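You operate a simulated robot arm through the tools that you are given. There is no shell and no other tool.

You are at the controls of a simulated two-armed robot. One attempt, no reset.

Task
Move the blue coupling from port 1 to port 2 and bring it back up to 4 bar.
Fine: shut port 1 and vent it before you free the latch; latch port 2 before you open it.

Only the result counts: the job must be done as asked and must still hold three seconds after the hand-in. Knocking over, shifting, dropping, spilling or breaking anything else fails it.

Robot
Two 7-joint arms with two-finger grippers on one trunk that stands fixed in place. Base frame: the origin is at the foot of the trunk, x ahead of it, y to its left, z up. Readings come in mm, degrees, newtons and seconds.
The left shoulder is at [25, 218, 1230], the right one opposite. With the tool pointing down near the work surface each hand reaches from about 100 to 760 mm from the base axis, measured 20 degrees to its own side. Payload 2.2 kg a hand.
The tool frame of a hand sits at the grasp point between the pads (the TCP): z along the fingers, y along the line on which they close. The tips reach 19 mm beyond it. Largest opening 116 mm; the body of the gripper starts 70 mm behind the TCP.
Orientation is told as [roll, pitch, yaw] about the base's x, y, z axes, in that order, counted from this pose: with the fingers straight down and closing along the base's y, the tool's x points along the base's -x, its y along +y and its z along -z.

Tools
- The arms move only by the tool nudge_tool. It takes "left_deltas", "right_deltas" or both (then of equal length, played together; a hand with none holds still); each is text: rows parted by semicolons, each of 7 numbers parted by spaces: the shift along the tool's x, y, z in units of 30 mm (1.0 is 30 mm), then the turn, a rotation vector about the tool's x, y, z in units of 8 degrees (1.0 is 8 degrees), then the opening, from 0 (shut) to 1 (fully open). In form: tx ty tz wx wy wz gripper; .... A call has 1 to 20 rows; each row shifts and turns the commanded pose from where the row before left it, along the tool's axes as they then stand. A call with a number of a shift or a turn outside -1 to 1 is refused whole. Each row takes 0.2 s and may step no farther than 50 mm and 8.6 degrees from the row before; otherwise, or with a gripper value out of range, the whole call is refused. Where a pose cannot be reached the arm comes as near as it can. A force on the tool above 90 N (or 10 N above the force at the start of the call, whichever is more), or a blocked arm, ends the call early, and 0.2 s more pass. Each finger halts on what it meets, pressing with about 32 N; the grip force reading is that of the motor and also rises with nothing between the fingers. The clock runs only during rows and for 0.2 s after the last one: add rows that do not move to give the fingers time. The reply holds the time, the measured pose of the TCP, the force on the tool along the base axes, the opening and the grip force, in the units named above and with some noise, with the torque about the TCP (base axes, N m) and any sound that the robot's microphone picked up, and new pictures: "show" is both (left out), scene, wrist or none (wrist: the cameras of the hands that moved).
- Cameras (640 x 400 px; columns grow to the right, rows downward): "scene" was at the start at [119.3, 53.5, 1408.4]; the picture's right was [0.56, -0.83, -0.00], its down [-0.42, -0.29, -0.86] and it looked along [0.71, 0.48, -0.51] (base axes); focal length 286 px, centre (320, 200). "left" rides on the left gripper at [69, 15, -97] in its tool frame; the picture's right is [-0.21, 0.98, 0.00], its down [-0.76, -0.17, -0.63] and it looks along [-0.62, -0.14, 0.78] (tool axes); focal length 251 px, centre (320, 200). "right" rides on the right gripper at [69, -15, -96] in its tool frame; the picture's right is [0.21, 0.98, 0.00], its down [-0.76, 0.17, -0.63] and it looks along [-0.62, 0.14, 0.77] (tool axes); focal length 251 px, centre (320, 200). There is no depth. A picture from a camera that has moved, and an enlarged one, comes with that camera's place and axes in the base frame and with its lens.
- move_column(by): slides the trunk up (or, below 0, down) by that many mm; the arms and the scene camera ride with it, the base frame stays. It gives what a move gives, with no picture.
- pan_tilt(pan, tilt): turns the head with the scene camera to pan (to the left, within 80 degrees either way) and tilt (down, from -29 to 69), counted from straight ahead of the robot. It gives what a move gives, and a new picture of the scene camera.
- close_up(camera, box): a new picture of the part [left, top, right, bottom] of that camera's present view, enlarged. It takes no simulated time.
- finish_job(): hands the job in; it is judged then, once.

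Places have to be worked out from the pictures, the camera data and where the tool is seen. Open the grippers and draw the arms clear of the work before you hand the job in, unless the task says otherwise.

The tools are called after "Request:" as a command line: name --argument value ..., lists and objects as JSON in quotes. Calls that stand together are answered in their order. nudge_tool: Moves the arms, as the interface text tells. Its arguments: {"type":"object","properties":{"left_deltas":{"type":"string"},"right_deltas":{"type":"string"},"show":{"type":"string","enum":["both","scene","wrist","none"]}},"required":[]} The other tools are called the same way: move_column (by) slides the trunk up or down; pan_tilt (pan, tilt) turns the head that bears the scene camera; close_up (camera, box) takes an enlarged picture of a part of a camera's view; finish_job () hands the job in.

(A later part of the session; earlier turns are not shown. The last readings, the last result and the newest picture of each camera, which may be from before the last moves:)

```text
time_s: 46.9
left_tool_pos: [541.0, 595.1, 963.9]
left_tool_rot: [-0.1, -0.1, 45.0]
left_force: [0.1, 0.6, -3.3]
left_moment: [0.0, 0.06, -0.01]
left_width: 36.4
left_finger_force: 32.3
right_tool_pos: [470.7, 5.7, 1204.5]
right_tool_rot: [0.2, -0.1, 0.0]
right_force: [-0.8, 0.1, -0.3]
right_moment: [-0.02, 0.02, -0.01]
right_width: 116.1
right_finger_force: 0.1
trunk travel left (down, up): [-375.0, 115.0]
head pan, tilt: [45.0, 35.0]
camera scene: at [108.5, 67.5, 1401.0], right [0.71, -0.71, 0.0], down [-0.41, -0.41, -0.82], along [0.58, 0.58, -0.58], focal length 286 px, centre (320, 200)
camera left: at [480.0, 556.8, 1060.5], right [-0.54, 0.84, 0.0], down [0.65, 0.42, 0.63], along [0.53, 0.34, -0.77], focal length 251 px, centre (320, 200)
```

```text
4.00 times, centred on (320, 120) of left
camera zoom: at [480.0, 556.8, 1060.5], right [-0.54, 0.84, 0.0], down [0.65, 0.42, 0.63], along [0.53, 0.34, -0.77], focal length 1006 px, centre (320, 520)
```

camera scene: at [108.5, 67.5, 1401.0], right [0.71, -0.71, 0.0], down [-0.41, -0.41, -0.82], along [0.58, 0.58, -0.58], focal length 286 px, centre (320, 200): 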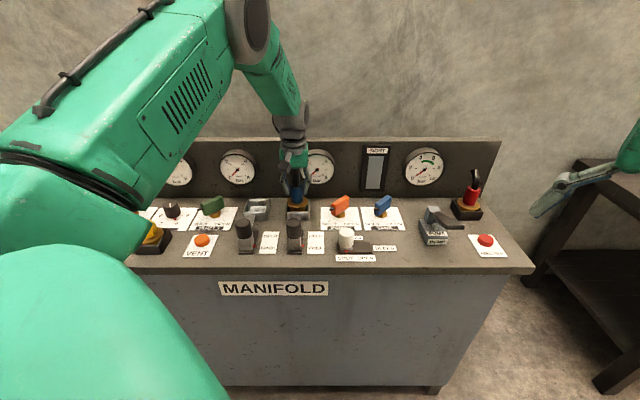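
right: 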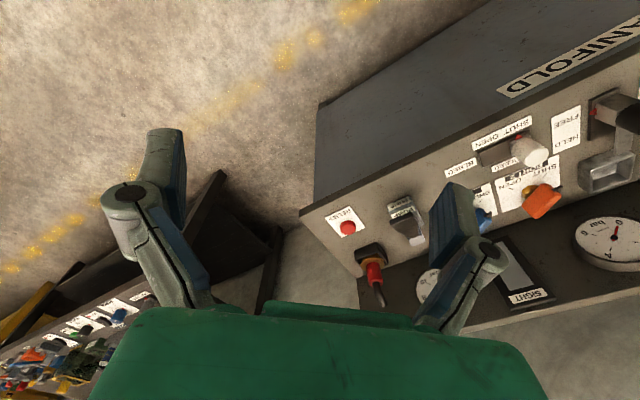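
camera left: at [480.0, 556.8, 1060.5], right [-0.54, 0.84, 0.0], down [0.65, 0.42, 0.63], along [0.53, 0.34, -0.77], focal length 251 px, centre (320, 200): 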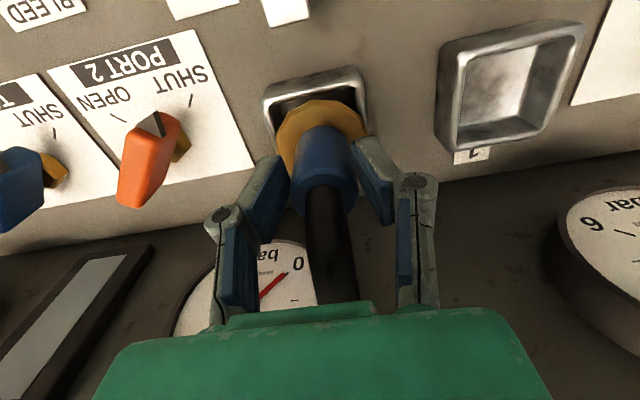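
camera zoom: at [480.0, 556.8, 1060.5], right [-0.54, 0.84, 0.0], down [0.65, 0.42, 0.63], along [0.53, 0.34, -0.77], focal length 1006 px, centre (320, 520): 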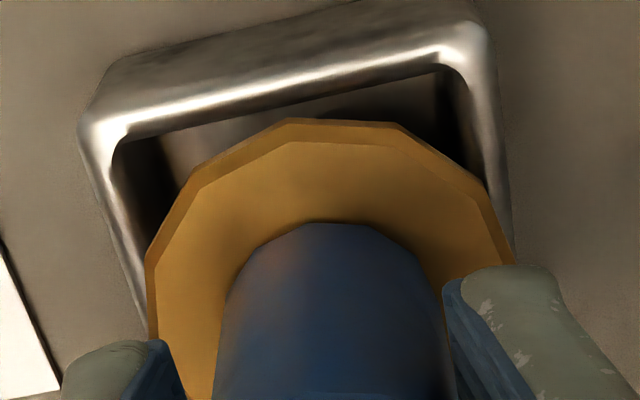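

It's still free of contact, 8 mm above the original seat height. I continue in small steps until the force shows it seated.

Request:
nudge_tool --left_deltas "0 0 0.1 0 0 0 0.2; 0 0 0.1 0 0 0 0.2; 0 0 0.06 0 0 0 0.2; 0 0 0 0 0 0 0.2" --show "both"

Request:
close_up --camera "scene" --box '[240, 150, 340, 230]'

Request:
close_up --camera "left" --box '[240, 70, 400, 170]'

```text
time_s: 47.9
left_tool_pos: [540.0, 594.8, 956.8]
left_tool_rot: [-0.1, -0.1, 45.0]
left_force: [-0.2, -0.2, -0.7]
left_moment: [0.07, 0.05, 0.01]
left_width: 36.5
left_finger_force: 32.0
right_tool_pos: [470.8, 5.0, 1204.4]
right_tool_rot: [0.0, 0.0, 0.0]
right_force: [-0.2, 0.0, -0.3]
right_moment: [-0.01, 0.01, 0.04]
right_width: 116.3
right_finger_force: 0.1
trunk travel left (down, up): [-375.0, 115.0]
head pan, tilt: [45.0, 35.0]
camera scene: at [108.1, 67.1, 1401.1], right [0.71, -0.71, 0.0], down [-0.41, -0.41, -0.82], along [0.58, 0.58, -0.58], focal length 286 px, centre (320, 200)
camera left: at [479.9, 556.6, 1053.2], right [-0.54, 0.84, 0.0], down [0.65, 0.42, 0.63], along [0.53, 0.34, -0.77], focal length 251 px, centre (320, 200)
```

scene: 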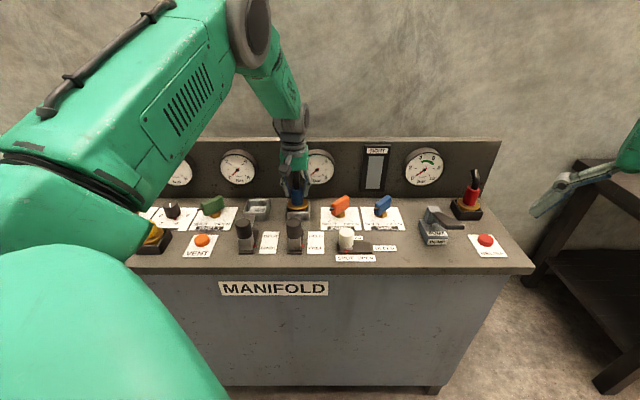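
left: 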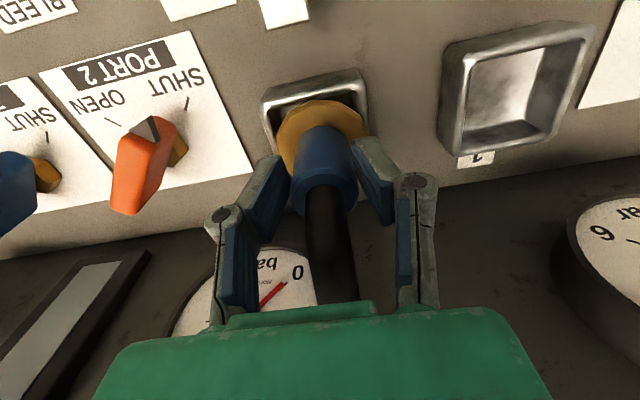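

```text
5.00 times, centred on (290, 190) of scene
camera zoom: at [108.1, 67.1, 1401.1], right [0.71, -0.71, 0.0], down [-0.41, -0.41, -0.82], along [0.58, 0.58, -0.58], focal length 1428 px, centre (470, 250)
```

zoom: 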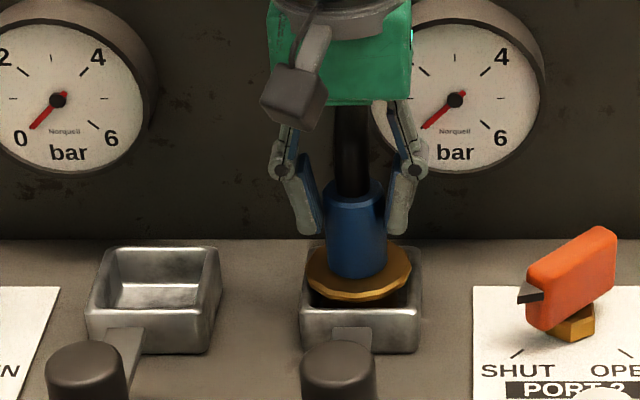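

```text
4.00 times, centred on (320, 120) of left
camera zoom: at [479.9, 556.6, 1053.2], right [-0.54, 0.84, 0.0], down [0.65, 0.42, 0.63], along [0.53, 0.34, -0.77], focal length 1006 px, centre (320, 520)
```

zoom: 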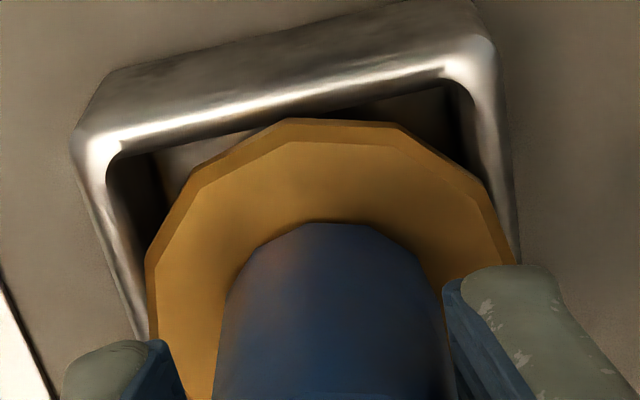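

The weight has come off the hand (−3.8→−0.7 N), so it's resting at the same height as in port 1. I press 1.5 mm more to confirm it's seated.

Request:
nudge_tool --left_deltas "0 0 0.05 0 0 0 0.2; 0 0 0 0 0 0 0.2" --show "none"

```text
time_s: 48.5
left_tool_pos: [540.6, 595.9, 956.8]
left_tool_rot: [-0.1, -0.2, 44.9]
left_force: [0.0, 2.8, 9.4]
left_moment: [0.34, 0.12, 0.01]
left_width: 36.2
left_finger_force: 32.1
right_tool_pos: [469.7, 4.1, 1204.6]
right_tool_rot: [0.0, -0.1, 0.0]
right_force: [-0.3, -0.5, -0.4]
right_moment: [0.01, -0.07, 0.02]
right_width: 115.9
right_finger_force: 0.1
trunk travel left (down, up): [-375.0, 115.0]
head pan, tilt: [45.0, 35.0]
```

It's seated solidly (9 N reaction with no further travel). I release, rise clear of the hose, and move over the latch 2 knob (s≈−41, n≈650).

Request:
nudge_tool --left_deltas "0 0 -0.03 0 0 0 0.4; 0 0 0 0 0 0 0.55; 0 0 0 0 0 0 0.7; 0 0 -0.6 0 0 0 0.7; 0 0 -0.9 0 0 0 0.7; 0 0 -0.9 0 0 0 0.7; 0 0 -0.9 0 0 0 0.7; 0 0 -0.9 0 0 0 0.7; 0 0 -0.8 0 0 0 0.7; 0.9 0 0 0 0 0 0.7; 0.9 0 0 0 0 0 0.7; 0.9 0 0 0 0 0 0.7; 0.9 0 0 0 0 0 0.7; 0.9 0.05 0 0 0 0 0.7; 0.6 0.05 0 0 0 0 0.7; 0 0 0 0 0 0 0.7" --show "both"

Request:
close_up --camera "scene" --box '[220, 140, 380, 260]'

Request:
close_up --camera "left" --box '[220, 40, 460, 240]'

```text
time_s: 51.9
left_tool_pos: [431.0, 488.8, 1104.7]
left_tool_rot: [0.0, -0.1, 45.1]
left_force: [-0.2, 0.2, 0.6]
left_moment: [0.01, 0.02, 0.03]
left_width: 81.4
left_finger_force: 0.0
right_tool_pos: [471.6, 6.1, 1203.4]
right_tool_rot: [0.0, 0.0, 0.1]
right_force: [0.3, 0.9, 0.0]
right_moment: [0.04, 0.02, -0.01]
right_width: 116.0
right_finger_force: 0.1
trunk travel left (down, up): [-375.0, 115.0]
head pan, tilt: [45.0, 35.0]
camera scene: at [107.4, 65.6, 1401.2], right [0.71, -0.71, 0.0], down [-0.41, -0.41, -0.82], along [0.58, 0.58, -0.58], focal length 286 px, centre (320, 200)
camera left: at [369.3, 450.2, 1201.9], right [-0.54, 0.84, 0.0], down [0.65, 0.42, 0.63], along [0.53, 0.34, -0.77], focal length 251 px, centre (320, 200)
```

scene: 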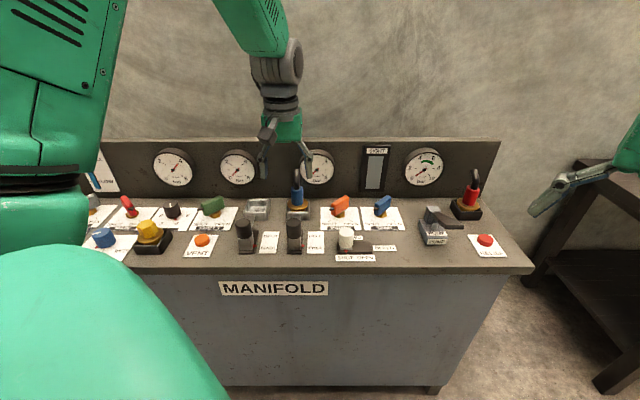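
left: 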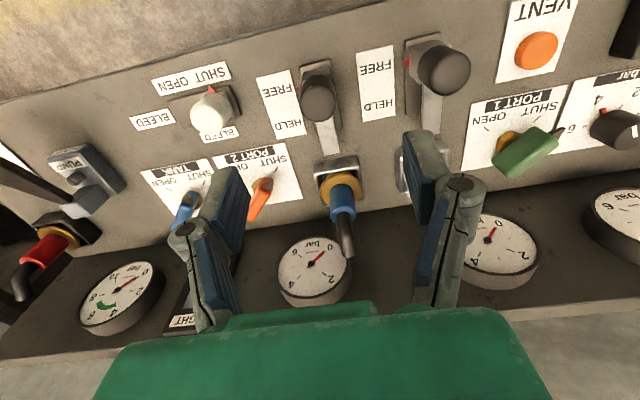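

```text
3.33 times, centred on (300, 200) of scene
camera zoom: at [107.4, 65.6, 1401.2], right [0.71, -0.71, 0.0], down [-0.41, -0.41, -0.82], along [0.58, 0.58, -0.58], focal length 952 px, centre (387, 200)
```

zoom: 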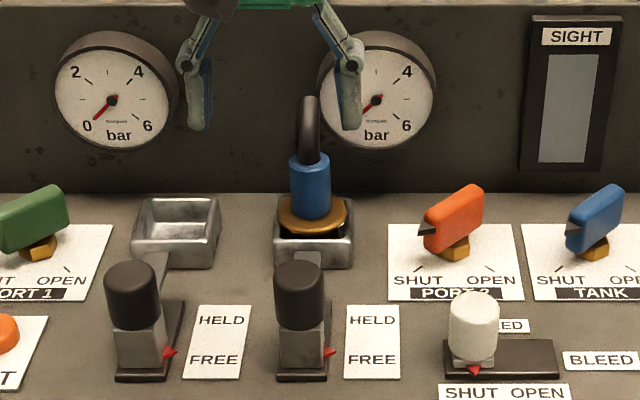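

```text
2.00 times, centred on (340, 140) of left
camera zoom: at [369.3, 450.2, 1201.9], right [-0.54, 0.84, 0.0], down [0.65, 0.42, 0.63], along [0.53, 0.34, -0.77], focal length 503 px, centre (280, 320)
```

zoom: 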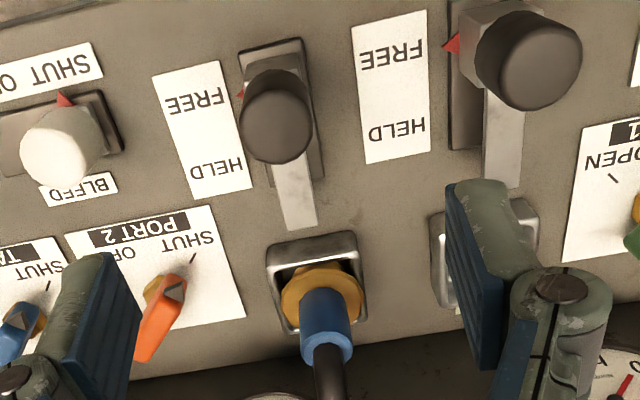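

The coupling is standing seated in socket 2, and the latch 2 knob is right below the hand. I descend and grip it.

Request:
nudge_tool --left_deltas "-0.03 -0.03 0.9 0 0 0 0.7; 0 0 0.9 0 0 0 0.7; 0 0 0.9 0 0 0 0.7; 0 0 0.9 0 0 0 0.7; 0 0 0.9 0 0 0 0.7; 0 0 0.85 0 0 0 0.7; 0 0 0 0 0 0 0.5; 0 0 0 0 0 0 0.35; 0 0 0 0 0 0 0.2; 0 0 0 0 0 0 0.2" --show "both"

Request:
close_up --camera "scene" --box '[220, 140, 380, 260]'

```text
time_s: 54.1
left_tool_pos: [434.5, 486.4, 945.4]
left_tool_rot: [-0.1, 0.0, 44.9]
left_force: [15.6, -18.3, -9.6]
left_moment: [-0.12, -0.86, -0.28]
left_width: 37.6
left_finger_force: 45.8
right_tool_pos: [472.7, 4.9, 1203.4]
right_tool_rot: [0.1, -0.1, 0.0]
right_force: [0.4, 0.2, -0.4]
right_moment: [0.01, 0.0, 0.0]
right_width: 116.1
right_finger_force: 0.1
trunk travel left (down, up): [-375.0, 115.0]
head pan, tilt: [45.0, 35.0]
camera scene: at [111.9, 60.7, 1401.0], right [0.71, -0.71, -0.01], down [-0.41, -0.4, -0.82], along [0.58, 0.58, -0.58], focal length 286 px, centre (320, 200)
camera left: at [373.0, 447.2, 1041.8], right [-0.54, 0.84, 0.0], down [0.65, 0.42, 0.63], along [0.54, 0.34, -0.77], focal length 251 px, centre (320, 200)
```

scene: 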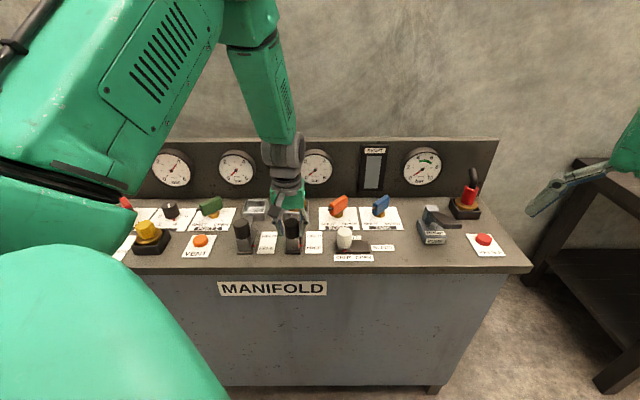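
left: 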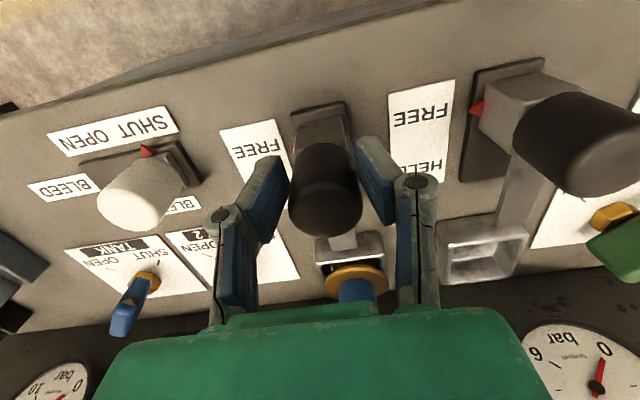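

```text
3.33 times, centred on (300, 200) of scene
camera zoom: at [111.9, 60.7, 1401.0], right [0.71, -0.71, -0.01], down [-0.41, -0.4, -0.82], along [0.58, 0.58, -0.58], focal length 952 px, centre (387, 200)
```

zoom: 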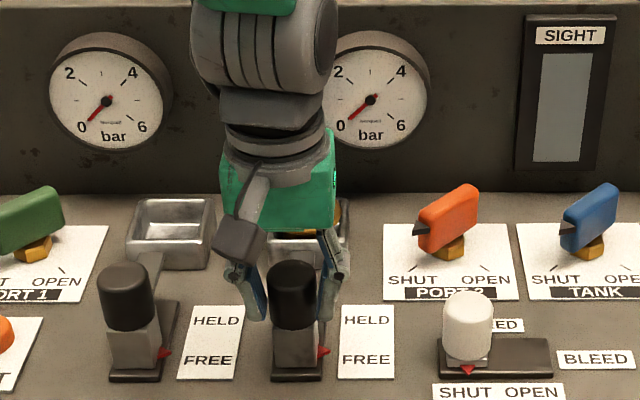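

I've gripped the knob. I relieve the side load and slide it toward HELD in small steps.

Request:
nudge_tool --left_deltas "-0.2 -0.1 0 0 0 0 0.2; -0.2 -0.05 0 0 0 0 0.2; -0.2 0 0 0 0 0 0.2; -0.2 0 0 0 0 0 0.2; 0 0 0 0 0 0 0.2" --show "wrist"

```text
time_s: 55.3
left_tool_pos: [451.1, 503.8, 945.0]
left_tool_rot: [0.1, -0.1, 45.0]
left_force: [1.6, -1.3, 7.6]
left_moment: [-0.23, 0.29, -0.03]
left_width: 37.0
left_finger_force: 44.7
right_tool_pos: [470.7, 4.9, 1204.2]
right_tool_rot: [0.0, -0.2, 0.0]
right_force: [0.1, -1.4, -2.0]
right_moment: [0.03, 0.03, 0.0]
right_width: 116.1
right_finger_force: 0.0
trunk travel left (down, up): [-375.0, 115.0]
head pan, tilt: [45.0, 35.0]
camera left: at [390.9, 464.5, 1041.8], right [-0.54, 0.84, 0.0], down [0.65, 0.42, 0.63], along [0.53, 0.34, -0.77], focal length 251 px, centre (320, 200)
```

left: 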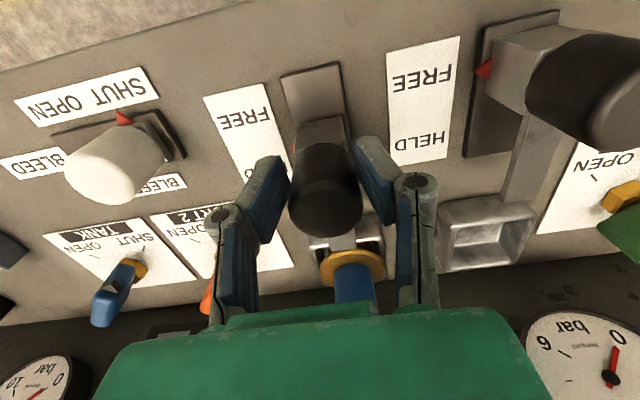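

The latch slides freely, with the bolt approaching above the flange. I continue to the HELD end.

Request:
nudge_tool --left_deltas "-0.2 0 0 0 0 0 0.2; -0.2 0 0 0 0 0 0.2; -0.15 0 0 0 0 0 0.2; -0.1 0 0 0 0 0 0.2; -0.1 0 0 0 0 0 0.2; 0 0 0 0 0 0 0.2" --show "both"

Request:
close_up --camera "scene" --box '[220, 140, 380, 260]'

```text
time_s: 56.7
left_tool_pos: [466.5, 517.6, 946.3]
left_tool_rot: [0.0, 0.1, 44.9]
left_force: [-9.4, -11.2, -0.4]
left_moment: [0.5, -0.39, -0.11]
left_width: 37.4
left_finger_force: 45.2
right_tool_pos: [469.4, 4.2, 1204.9]
right_tool_rot: [0.1, -0.1, 0.0]
right_force: [-0.5, 0.7, -0.1]
right_moment: [-0.01, -0.03, -0.02]
right_width: 116.0
right_finger_force: 0.1
trunk travel left (down, up): [-375.0, 115.0]
head pan, tilt: [45.0, 35.0]
camera scene: at [105.5, 61.9, 1401.5], right [0.71, -0.71, 0.0], down [-0.41, -0.41, -0.82], along [0.58, 0.58, -0.57], focal length 286 px, centre (320, 200)
camera left: at [404.9, 478.5, 1042.1], right [-0.54, 0.84, 0.0], down [0.65, 0.42, 0.63], along [0.53, 0.34, -0.78], focal length 251 px, centre (320, 200)
```

scene: 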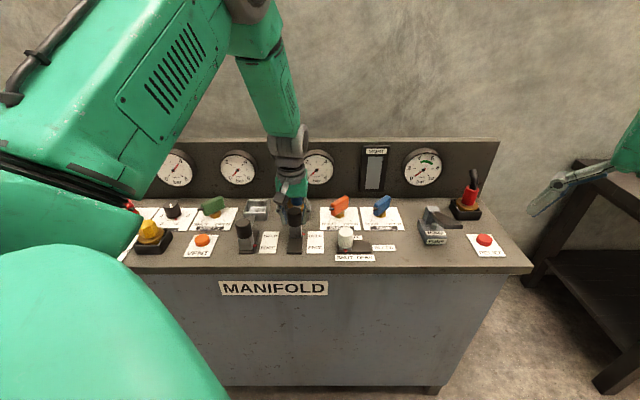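
left: 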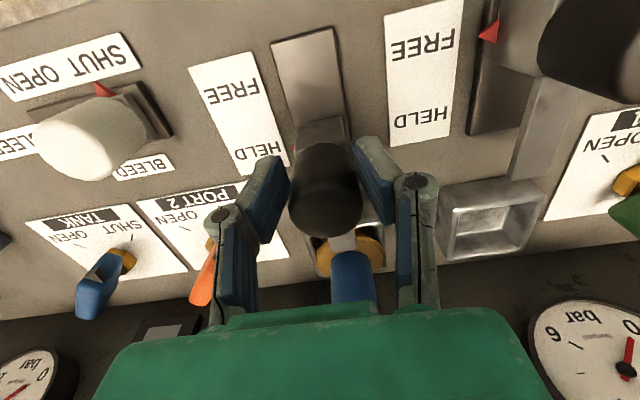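

```text
3.33 times, centred on (300, 200) of scene
camera zoom: at [105.5, 61.9, 1401.5], right [0.71, -0.71, 0.0], down [-0.41, -0.41, -0.82], along [0.58, 0.58, -0.57], focal length 952 px, centre (387, 200)
```

zoom: 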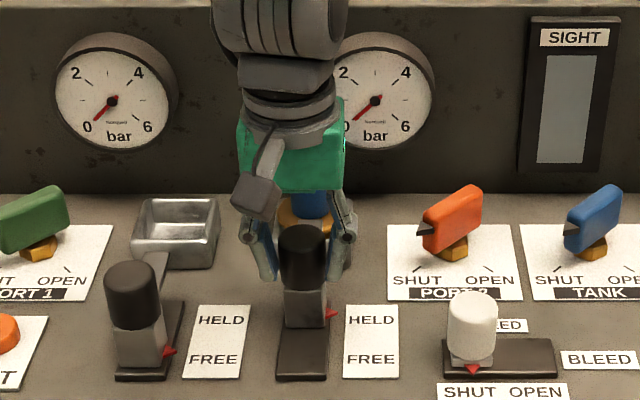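

The pointer now sits at HELD after 45 mm of travel, with 14 N of resistance. One more small push confirms the stop.

Request:
nudge_tool --left_deltas "-0.12 0 0 0 0 0 0.2; 0 0 0 0 0 0 0.2" --show "wrist"

Request:
close_up --camera "left" --box '[220, 130, 420, 300]'

```text
time_s: 57.3
left_tool_pos: [465.0, 517.2, 945.4]
left_tool_rot: [0.2, 0.3, 45.2]
left_force: [-22.8, -21.7, -9.4]
left_moment: [-0.42, -0.19, -0.1]
left_width: 37.4
left_finger_force: 45.0
right_tool_pos: [469.3, 2.2, 1203.8]
right_tool_rot: [0.2, -0.2, 0.0]
right_force: [-0.1, 0.0, 0.6]
right_moment: [0.0, 0.03, 0.03]
right_width: 116.2
right_finger_force: 0.0
trunk travel left (down, up): [-375.0, 115.0]
head pan, tilt: [45.0, 35.0]
camera left: at [405.5, 478.7, 1042.5], right [-0.54, 0.84, 0.0], down [0.66, 0.42, 0.63], along [0.53, 0.34, -0.78], focal length 251 px, centre (320, 200)
```

left: 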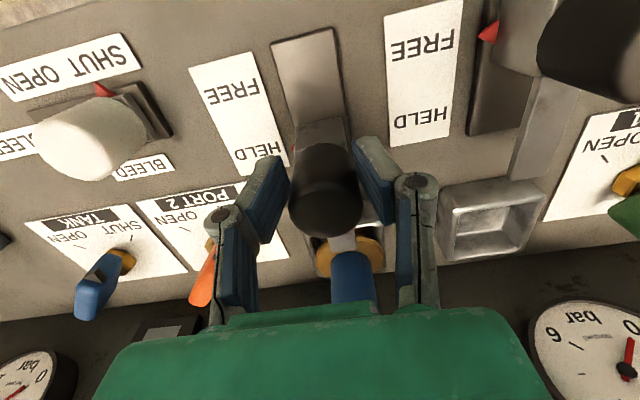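

```text
2.35 times, centred on (320, 215) of left
camera zoom: at [405.5, 478.7, 1042.5], right [-0.54, 0.84, 0.0], down [0.66, 0.42, 0.63], along [0.53, 0.34, -0.78], focal length 592 px, centre (320, 165)
```

zoom: 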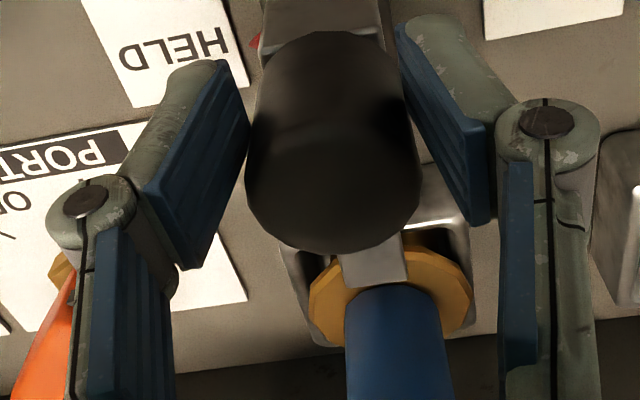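

Latch 2 is firmly at HELD with its bolt over the flange. I back off, release, rise, turn to yaw 0, and move over the orange PORT 2 valve (about base 622, 495).

Request:
nudge_tool --left_deltas "0.1 0 0 0 0 0 0.2; 0 0 0 0 0 0 0.5; 0 0 0 0 0 0 0.7; 0 0 -0.9 0 0 0 0.7; 0 0 -0.9 0 0 0 0.7; 0 0 -0.9 0 0 0 0.7; 0 0 -0.9 0 0 0 0.7; 0 0 -0.9 0 0 0 0.7; 0 0 -0.9 0 0 0 0.7; 0 0 0 0 0 0.9375 0.6; 0 0 0 0 0 0.9375 0.6; 0 0 0 0 0 0.9375 0.6; 0 0 0 0 0 0.9375 0.6; 0 0 0 0 0 0.9375 0.6; 0 0 0 0 0 0.9375 0.6; 0 0 0 0 0 0 0.6" --show "none"

Request:
nudge_tool --left_deltas "-0.87 -0.12 0 0 0 0 0.6; -0.87 -0.12 0 0 0 0 0.6; -0.87 -0.12 0 0 0 0 0.6; -0.87 -0.12 0 0 0 0 0.6; -0.87 -0.12 0 0 0 0 0.6; -0.87 -0.12 0 0 0 0 0.6; 0 0 0 0 0 0 0.6" --show "both"

Request:
close_up --camera "scene" --box '[220, 140, 420, 260]'

Request:
close_up --camera "left" --box '[240, 30, 400, 160]'

```text
time_s: 60.7
left_tool_pos: [466.5, 521.2, 1106.0]
left_tool_rot: [-0.2, -0.1, -0.1]
left_force: [-0.2, -0.5, -0.6]
left_moment: [0.0, 0.01, 0.03]
left_width: 69.6
left_finger_force: 0.1
right_tool_pos: [470.4, 6.9, 1203.9]
right_tool_rot: [-0.1, -0.2, -0.1]
right_force: [0.3, 0.0, 0.6]
right_moment: [0.0, 0.01, 0.02]
right_width: 115.8
right_finger_force: 0.0
trunk travel left (down, up): [-375.0, 115.0]
head pan, tilt: [45.0, 35.0]
```

```text
time_s: 62.3
left_tool_pos: [624.5, 498.9, 1107.5]
left_tool_rot: [0.0, -0.1, 0.0]
left_force: [-0.2, 0.6, 0.6]
left_moment: [0.02, -0.02, 0.0]
left_width: 69.7
left_finger_force: 0.0
right_tool_pos: [471.0, 6.8, 1205.2]
right_tool_rot: [-0.1, -0.2, -0.1]
right_force: [-0.1, -0.3, -0.3]
right_moment: [0.0, -0.04, -0.01]
right_width: 116.0
right_finger_force: 0.1
trunk travel left (down, up): [-375.0, 115.0]
head pan, tilt: [45.0, 35.0]
camera scene: at [107.7, 66.1, 1401.2], right [0.71, -0.71, 0.0], down [-0.41, -0.41, -0.82], along [0.58, 0.58, -0.58], focal length 286 px, centre (320, 200)
camera left: at [553.5, 513.0, 1204.5], right [0.21, 0.98, 0.0], down [0.76, -0.17, 0.63], along [0.62, -0.14, -0.77], focal length 251 px, centre (320, 200)
```

scene: 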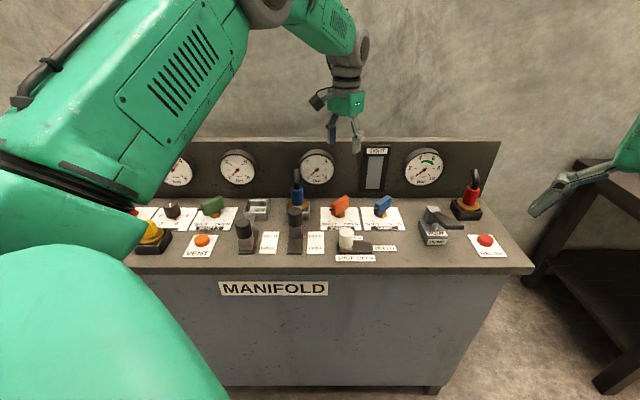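
left: 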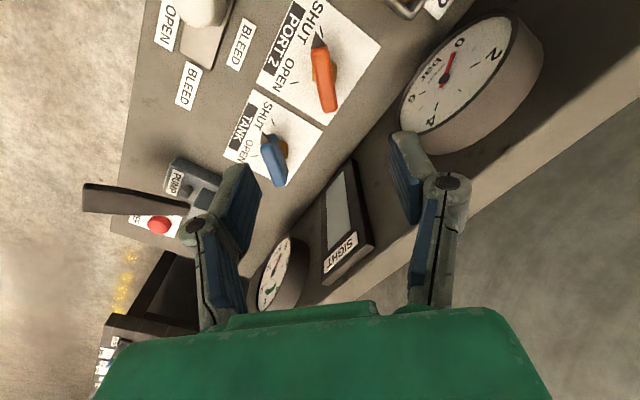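

```text
3.20 times, centred on (320, 200) of scene
camera zoom: at [107.7, 66.1, 1401.2], right [0.71, -0.71, 0.0], down [-0.41, -0.41, -0.82], along [0.58, 0.58, -0.58], focal length 914 px, centre (320, 200)
```

zoom: 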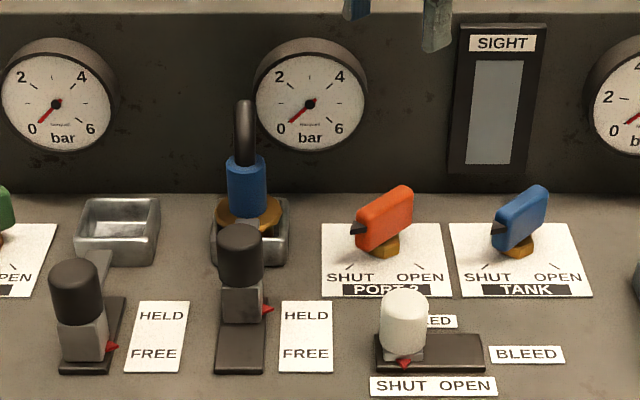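

```text
3.08 times, centred on (320, 95) of left
camera zoom: at [553.5, 513.0, 1204.5], right [0.21, 0.98, 0.0], down [0.76, -0.17, 0.63], along [0.62, -0.14, -0.77], focal length 774 px, centre (320, 523)
```

zoom: 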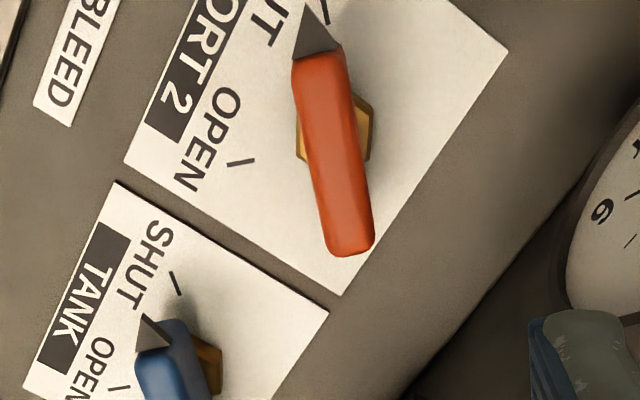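

The orange valve is at SHUT, pivot at about base (622.5, 503). I centre on it and descend in two stages.

Request:
nudge_tool --left_deltas "0.067 0.133 0.3 0 0 0 0.6; 0 0 0.8 0 0 0 0.6; 0 0 0.8 0 0 0 0.6; 0 0 0.8 0 0 0 0.6; 0 0 0.8 0 0 0 0.6; 0 0 0.73 0 0 0 0.6; 0 0 0 0 0 0 0.6" --show "wrist"

Request:
close_up --camera "scene" --box '[260, 120, 420, 240]'

```text
time_s: 63.9
left_tool_pos: [622.5, 501.3, 979.1]
left_tool_rot: [0.1, -0.1, 0.1]
left_force: [0.8, 0.2, 0.2]
left_moment: [-0.01, 0.0, 0.0]
left_width: 69.5
left_finger_force: 0.1
right_tool_pos: [469.3, 5.7, 1205.0]
right_tool_rot: [0.0, -0.2, -0.1]
right_force: [-0.3, 1.5, -0.2]
right_moment: [0.03, 0.0, 0.0]
right_width: 115.9
right_finger_force: 0.0
trunk travel left (down, up): [-375.0, 115.0]
head pan, tilt: [45.0, 35.0]
camera left: at [552.0, 515.8, 1076.0], right [0.21, 0.98, 0.0], down [0.76, -0.17, 0.63], along [0.62, -0.14, -0.77], focal length 251 px, centre (320, 200)
```

left: 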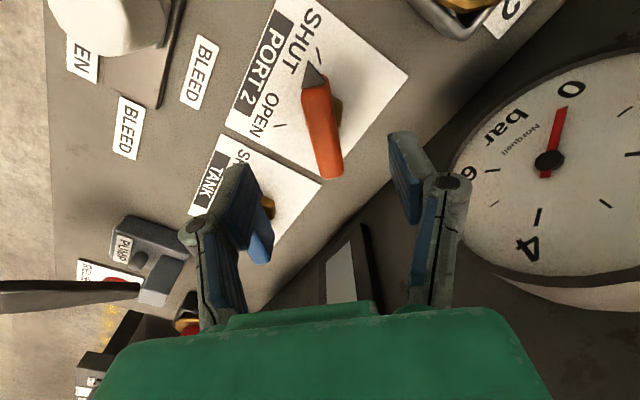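

```text
3.33 times, centred on (340, 180) of scene
camera zoom: at [108.1, 66.2, 1401.2], right [0.71, -0.71, 0.0], down [-0.41, -0.41, -0.82], along [0.58, 0.58, -0.58], focal length 952 px, centre (253, 267)
```

zoom: 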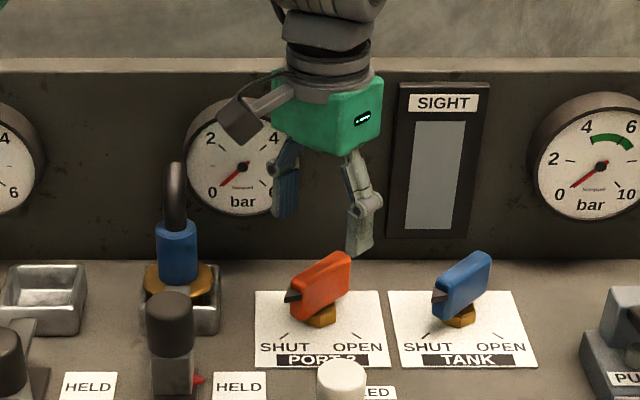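

Aligned, with the TANK valve clear by ~30 mm. I descend to z≈922 and close on the paddle.

Request:
nudge_tool --left_deltas "0 0.03 0.7 0 0 0 0.6; 0 0 0.7 0 0 0 0.6; 0 0 0.5 0 0 0 0.6; 0 0 0 0 0 0 0.6; 0 0 0 0 0 0 0.35; 0 0 0 0 0 0 0.2; 0 0 0 0 0 0 0.1; 0 0 0 0 0 0 0.1" --show "both"

Request:
close_up --camera "scene" --box '[260, 120, 420, 240]'

```text
time_s: 65.7
left_tool_pos: [622.3, 503.9, 923.2]
left_tool_rot: [0.0, -0.1, 0.1]
left_force: [-0.4, 1.5, -0.2]
left_moment: [0.06, 0.0, 0.01]
left_width: 20.0
left_finger_force: 45.3
right_tool_pos: [470.8, 8.2, 1204.4]
right_tool_rot: [0.0, 0.0, 0.0]
right_force: [0.2, -0.3, 0.3]
right_moment: [0.0, 0.01, 0.02]
right_width: 116.2
right_finger_force: 0.1
trunk travel left (down, up): [-375.0, 115.0]
head pan, tilt: [45.0, 35.0]
camera scene: at [108.4, 66.5, 1401.1], right [0.71, -0.71, 0.0], down [-0.41, -0.41, -0.82], along [0.58, 0.58, -0.58], focal length 286 px, centre (320, 200)
camera left: at [551.8, 517.5, 1019.1], right [0.21, 0.98, 0.0], down [0.76, -0.17, 0.63], along [0.62, -0.14, -0.77], focal length 251 px, centre (320, 200)
```

scene: 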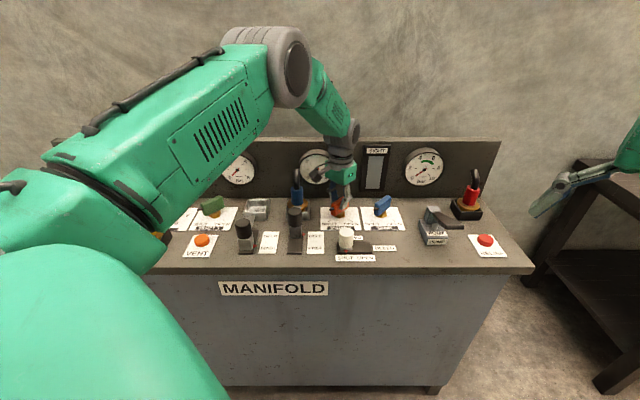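
left: 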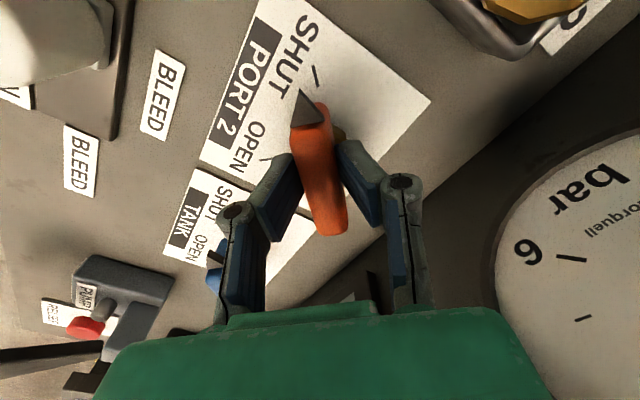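

```text
3.33 times, centred on (340, 180) of scene
camera zoom: at [108.4, 66.5, 1401.1], right [0.71, -0.71, 0.0], down [-0.41, -0.41, -0.82], along [0.58, 0.58, -0.58], focal length 952 px, centre (253, 267)
```

zoom: 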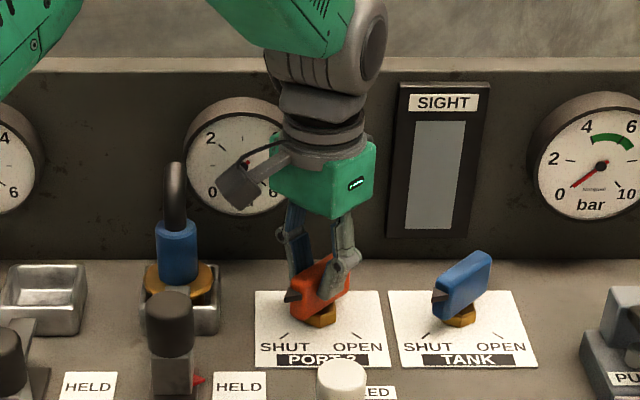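

The paddle is held with negligible load. I turn it counter-clockwise toward OPEN, 45° first.

Request:
nudge_tool --left_deltas "0 -0.025 0 0 0 -0.9375 0.1; 0 -0.025 0 0 0 -0.9375 0.1; 0 -0.025 0 0 0 -0.9375 0.1; 0 -0.025 0 0 0 -0.9375 0.1; 0 -0.025 0 0 0 -0.9375 0.1; 0 -0.025 0 0 0 -0.9375 0.1; 0 0 0 0 0 0 0.1" --show "both"

Request:
close_up --camera "scene" --box '[220, 120, 420, 250]'

```text
time_s: 67.3
left_tool_pos: [624.8, 499.5, 923.2]
left_tool_rot: [0.0, 0.0, 45.1]
left_force: [-4.7, 1.5, -7.3]
left_moment: [0.48, -0.28, 0.07]
left_width: 20.2
left_finger_force: 45.4
right_tool_pos: [471.1, 7.0, 1204.5]
right_tool_rot: [0.0, -0.1, 0.0]
right_force: [-0.1, -0.9, -0.4]
right_moment: [0.0, -0.01, 0.0]
right_width: 115.9
right_finger_force: 0.1
trunk travel left (down, up): [-375.0, 115.0]
head pan, tilt: [45.0, 35.0]
camera scene: at [108.7, 67.7, 1401.0], right [0.71, -0.71, 0.0], down [-0.41, -0.41, -0.82], along [0.58, 0.58, -0.58], focal length 286 px, centre (320, 200)
camera left: at [563.3, 460.0, 1019.3], right [-0.54, 0.84, 0.0], down [0.65, 0.42, 0.63], along [0.53, 0.34, -0.77], focal length 251 px, centre (320, 200)
```

scene: 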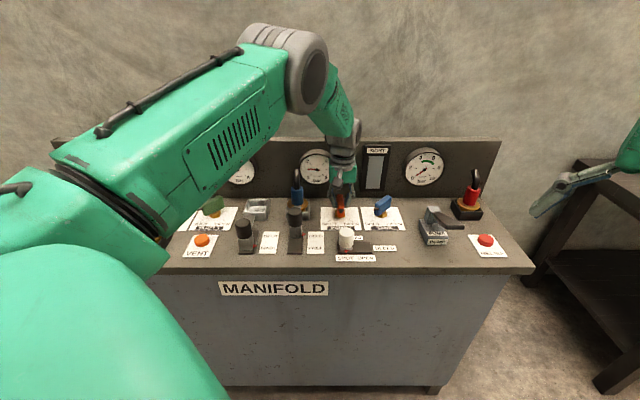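
left: 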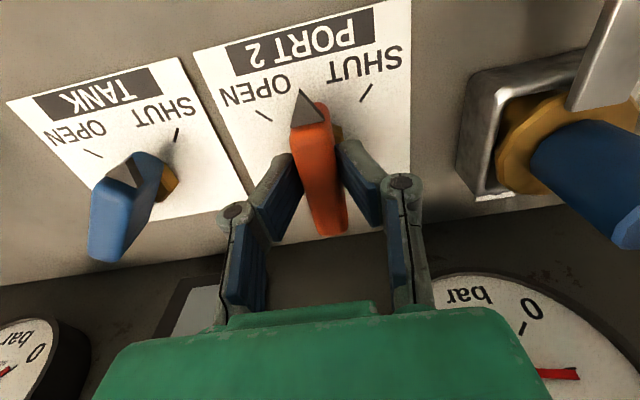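

```text
3.08 times, centred on (320, 185) of scene
camera zoom: at [108.7, 67.7, 1401.0], right [0.71, -0.71, 0.0], down [-0.41, -0.41, -0.82], along [0.58, 0.58, -0.58], focal length 879 px, centre (320, 246)
```

zoom: 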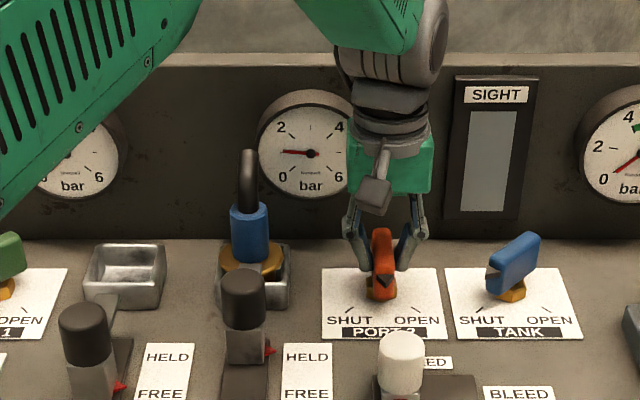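

Port 2 pressure is rising (~1.3 bar). I continue the turn to fully OPEN.

Request:
nudge_tool --left_deltas "0 -0.025 0 0 0 -0.9375 0.1; 0 -0.025 0 0 0 -0.9375 0.1; 0 -0.025 0 0 0 -0.9375 0.1; 0 -0.025 0 0 0 -0.9375 0.1; 0 -0.025 0 0 0 -0.9375 0.1; 0 -0.025 0 0 0 -0.9375 0.1; 0 0 0 0 0 0 0.1" --show "both"

Request:
close_up --camera "scene" --box '[220, 120, 420, 250]'

```text
time_s: 68.9
left_tool_pos: [627.9, 497.3, 922.5]
left_tool_rot: [0.0, 0.0, 90.1]
left_force: [-9.0, 3.2, -10.6]
left_moment: [0.39, 0.16, -0.07]
left_width: 20.2
left_finger_force: 44.8
right_tool_pos: [469.4, 7.7, 1203.8]
right_tool_rot: [-0.1, -0.2, 0.0]
right_force: [-0.2, 0.3, 0.2]
right_moment: [0.0, -0.04, 0.02]
right_width: 115.9
right_finger_force: 0.1
trunk travel left (down, up): [-375.0, 115.0]
head pan, tilt: [45.0, 35.0]
camera scene: at [108.5, 68.6, 1400.9], right [0.71, -0.71, 0.0], down [-0.41, -0.41, -0.82], along [0.58, 0.58, -0.58], focal length 286 px, centre (320, 200)
camera left: at [612.0, 427.4, 1019.3], right [-0.98, 0.21, 0.0], down [0.16, 0.76, 0.63], along [0.13, 0.62, -0.78], focal length 251 px, centre (320, 200)
```

scene: 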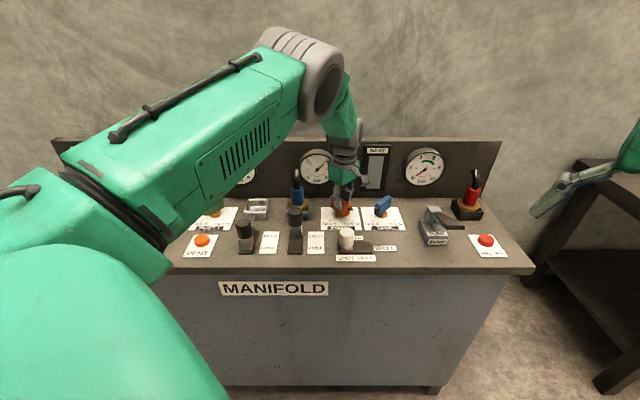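
left: 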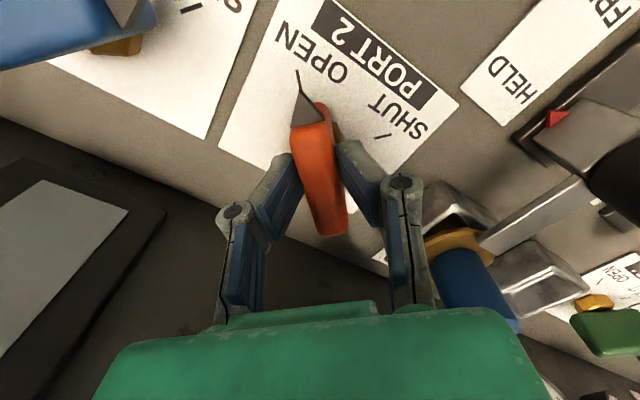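

```text
3.08 times, centred on (320, 185) of scene
camera zoom: at [108.5, 68.6, 1400.9], right [0.71, -0.71, 0.0], down [-0.41, -0.41, -0.82], along [0.58, 0.58, -0.58], focal length 879 px, centre (320, 246)
```

zoom: 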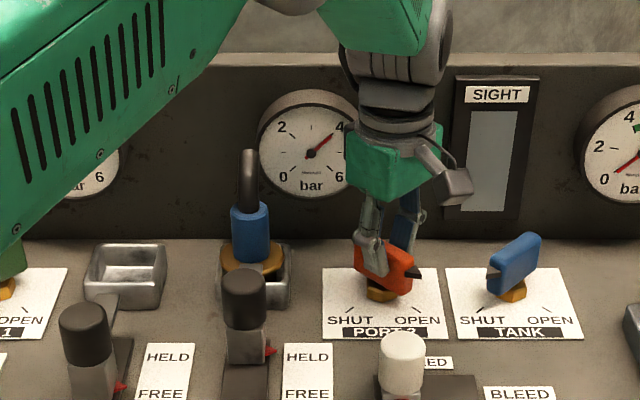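

The gauge reads about 4 bar and the pointer is on the OPEN tick. I nudge ~3° more to reach the stop, then relax, release and rise.

Request:
nudge_tool --left_deltas "0 0 0 0 0 -0.4 0.1; 0 0 0 0 0 0.4 0.1; 0 0 0 0 0 0 0.4; 0 0 0 0 0 0 0.6; 0 0 -0.8 0 0 0 0.6; 0 0 -1 0 0 0 0.6; 0 0 -1 0 0 0 0.6; 0 0 -1 0 0 0 0.6; 0 0 -1 0 0 0 0.6; 0 0 -1 0 0 0 0.6; 0 0 0 0 0 0 0.6" --show "both"

Request:
close_up --camera "scene" --box '[220, 120, 420, 250]'

```text
time_s: 71.3
left_tool_pos: [629.2, 496.0, 1096.8]
left_tool_rot: [0.0, 0.1, 90.0]
left_force: [-0.5, 0.2, -0.2]
left_moment: [-0.03, 0.04, 0.02]
left_width: 69.5
left_finger_force: 0.0
right_tool_pos: [471.2, 5.5, 1204.3]
right_tool_rot: [0.0, -0.1, 0.0]
right_force: [0.2, 1.0, 0.9]
right_moment: [0.0, 0.01, 0.02]
right_width: 115.9
right_finger_force: 0.1
trunk travel left (down, up): [-375.0, 115.0]
head pan, tilt: [45.0, 35.0]
camera scene: at [108.6, 65.7, 1401.1], right [0.71, -0.71, 0.0], down [-0.41, -0.41, -0.82], along [0.58, 0.58, -0.58], focal length 286 px, centre (320, 200)
camera left: at [612.7, 426.3, 1194.3], right [-0.98, 0.21, 0.0], down [0.17, 0.76, 0.63], along [0.14, 0.62, -0.77], focal length 251 px, centre (320, 200)
```

scene: 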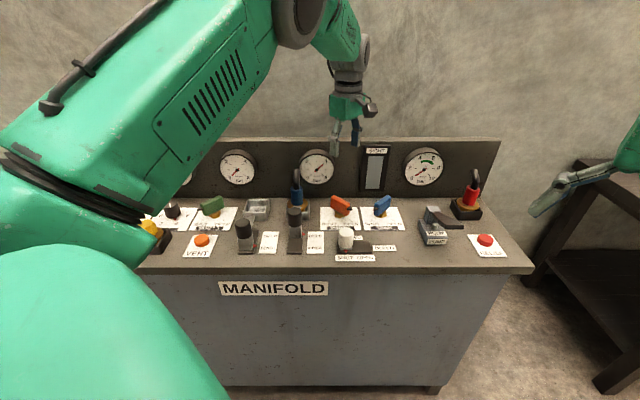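
left: 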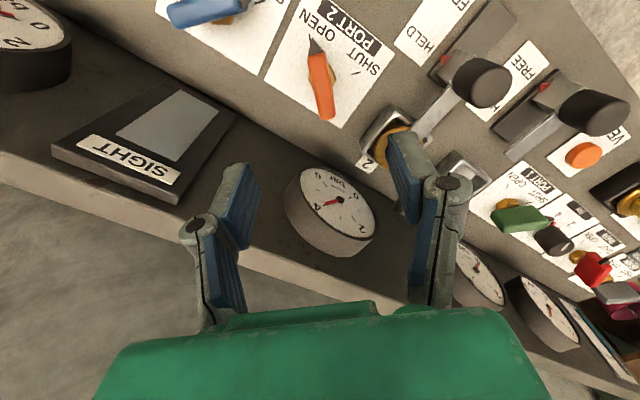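

```text
3.08 times, centred on (320, 185) of scene
camera zoom: at [108.6, 65.7, 1401.1], right [0.71, -0.71, 0.0], down [-0.41, -0.41, -0.82], along [0.58, 0.58, -0.58], focal length 879 px, centre (320, 246)
```

zoom: 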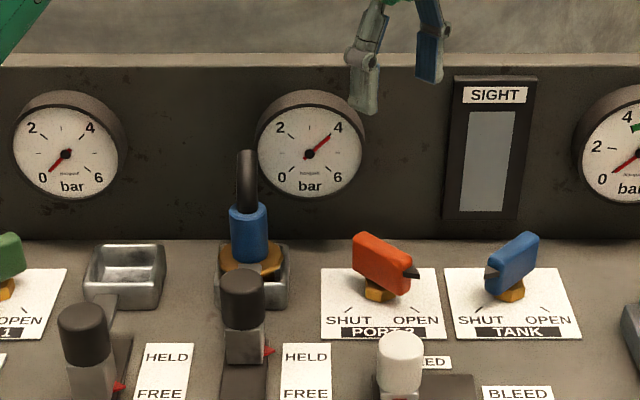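

Port 2 reads 4 bar, latched, with the valve OPEN. I rise, retreat the arm to its starting area with the gripper open, and recheck the whole panel.

Request:
nudge_tool --left_deltas "0 0 -1 0 0 0 0.6; 0 0 -1 0 0 0 0.6; 0 0 -1 0 0 0 0.6; 0 0 -0.8 0 0 0 0.6; 0.07 0.9 0 0 0 0 1; 0.07 0.9 0 0 0 0 1; 0.07 0.9 0 0 0 0 1; 0.07 0.9 0 0 0 0 1; 0.07 0.9 0 0 0 0 1; 0.07 0.9 0 0 0 0 1; 0.07 0.9 0 0 0 0 1; 0.07 0.9 0 0 0 0 1; 0.07 0.9 0 0 0 0 1; 0 0 0 0 0 0.95 1; 0 0 0 0 0 0.95 1; 0 0 0 0 0 0.95 1; 0 0 0 0 0 0.95 1; 0 0 0 0 0 0.95 1; 0 0 0 0 0 0.95 1; 0 0 0 0 0 0 1" --show "both"

Request:
close_up --camera "scene" --box '[220, 130, 380, 260]'

Request:
close_up --camera "scene" --box '[80, 130, 280, 260]'

Request:
close_up --camera "left" --box '[200, 40, 520, 240]'

```text
time_s: 75.5
left_tool_pos: [384.6, 477.2, 1209.5]
left_tool_rot: [-0.2, -0.2, 44.3]
left_force: [0.2, 1.0, -0.3]
left_moment: [0.02, 0.0, 0.02]
left_width: 116.1
left_finger_force: 0.1
right_tool_pos: [471.0, 5.8, 1202.7]
right_tool_rot: [0.0, -0.1, 0.0]
right_force: [-0.3, 0.4, -0.4]
right_moment: [0.01, 0.02, -0.01]
right_width: 116.1
right_finger_force: 0.1
trunk travel left (down, up): [-375.0, 115.0]
head pan, tilt: [45.0, 35.0]
camera scene: at [106.7, 65.6, 1401.3], right [0.71, -0.71, 0.0], down [-0.41, -0.41, -0.82], along [0.58, 0.58, -0.58], focal length 286 px, centre (320, 200)
camera left: at [323.7, 438.8, 1307.6], right [-0.53, 0.85, 0.0], down [0.66, 0.41, 0.63], along [0.54, 0.33, -0.77], focal length 251 px, centre (320, 200)
```

scene: 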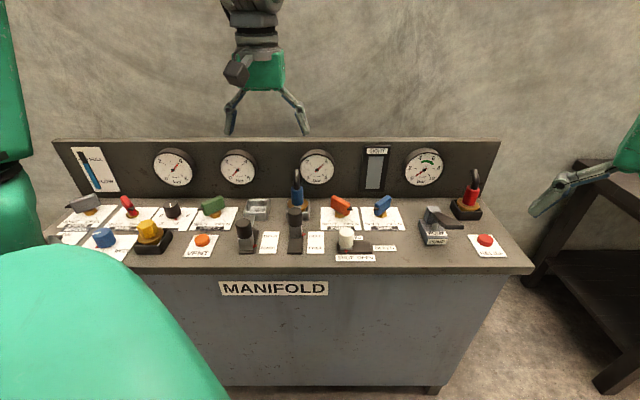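
left: 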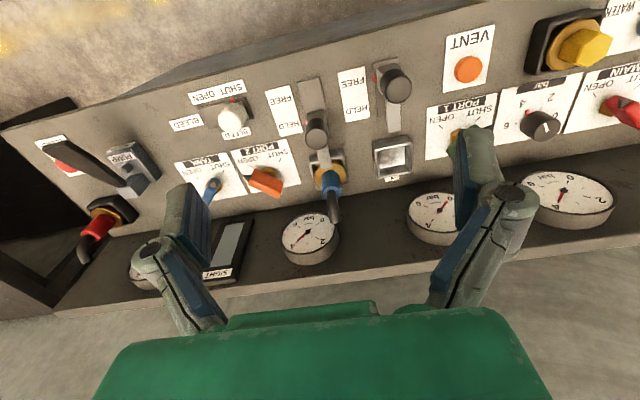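

```text
3.08 times, centred on (300, 195) of scene
camera zoom: at [106.7, 65.6, 1401.3], right [0.71, -0.71, 0.0], down [-0.41, -0.41, -0.82], along [0.58, 0.58, -0.58], focal length 879 px, centre (382, 215)
```

zoom: 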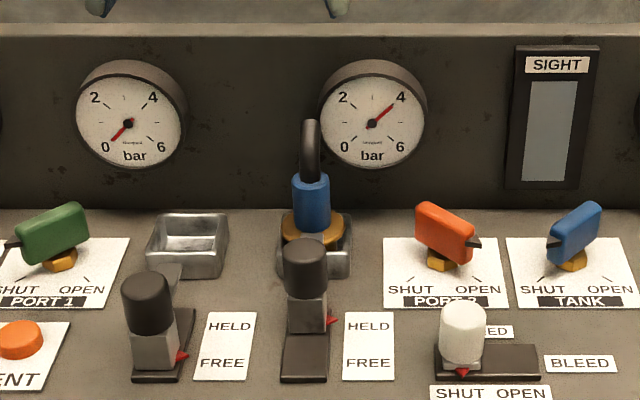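

```text
3.08 times, centred on (180, 195) of scene
camera zoom: at [106.7, 65.6, 1401.3], right [0.71, -0.71, 0.0], down [-0.41, -0.41, -0.82], along [0.58, 0.58, -0.58], focal length 879 px, centre (751, 215)
```

zoom: 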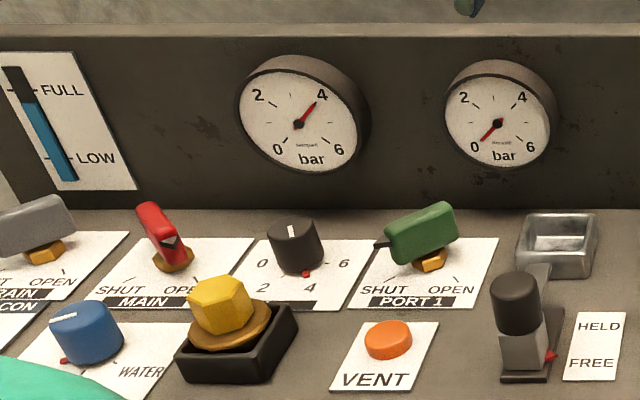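

```text
2.00 times, centred on (360, 140) of left
camera zoom: at [323.7, 438.8, 1307.6], right [-0.53, 0.85, 0.0], down [0.66, 0.41, 0.63], along [0.54, 0.33, -0.77], focal length 503 px, centre (240, 320)
```

zoom: 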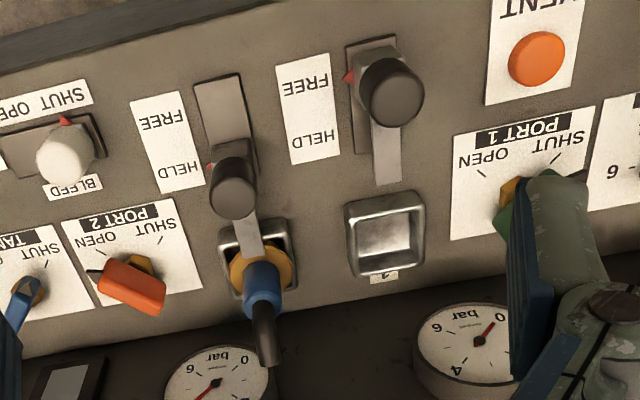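

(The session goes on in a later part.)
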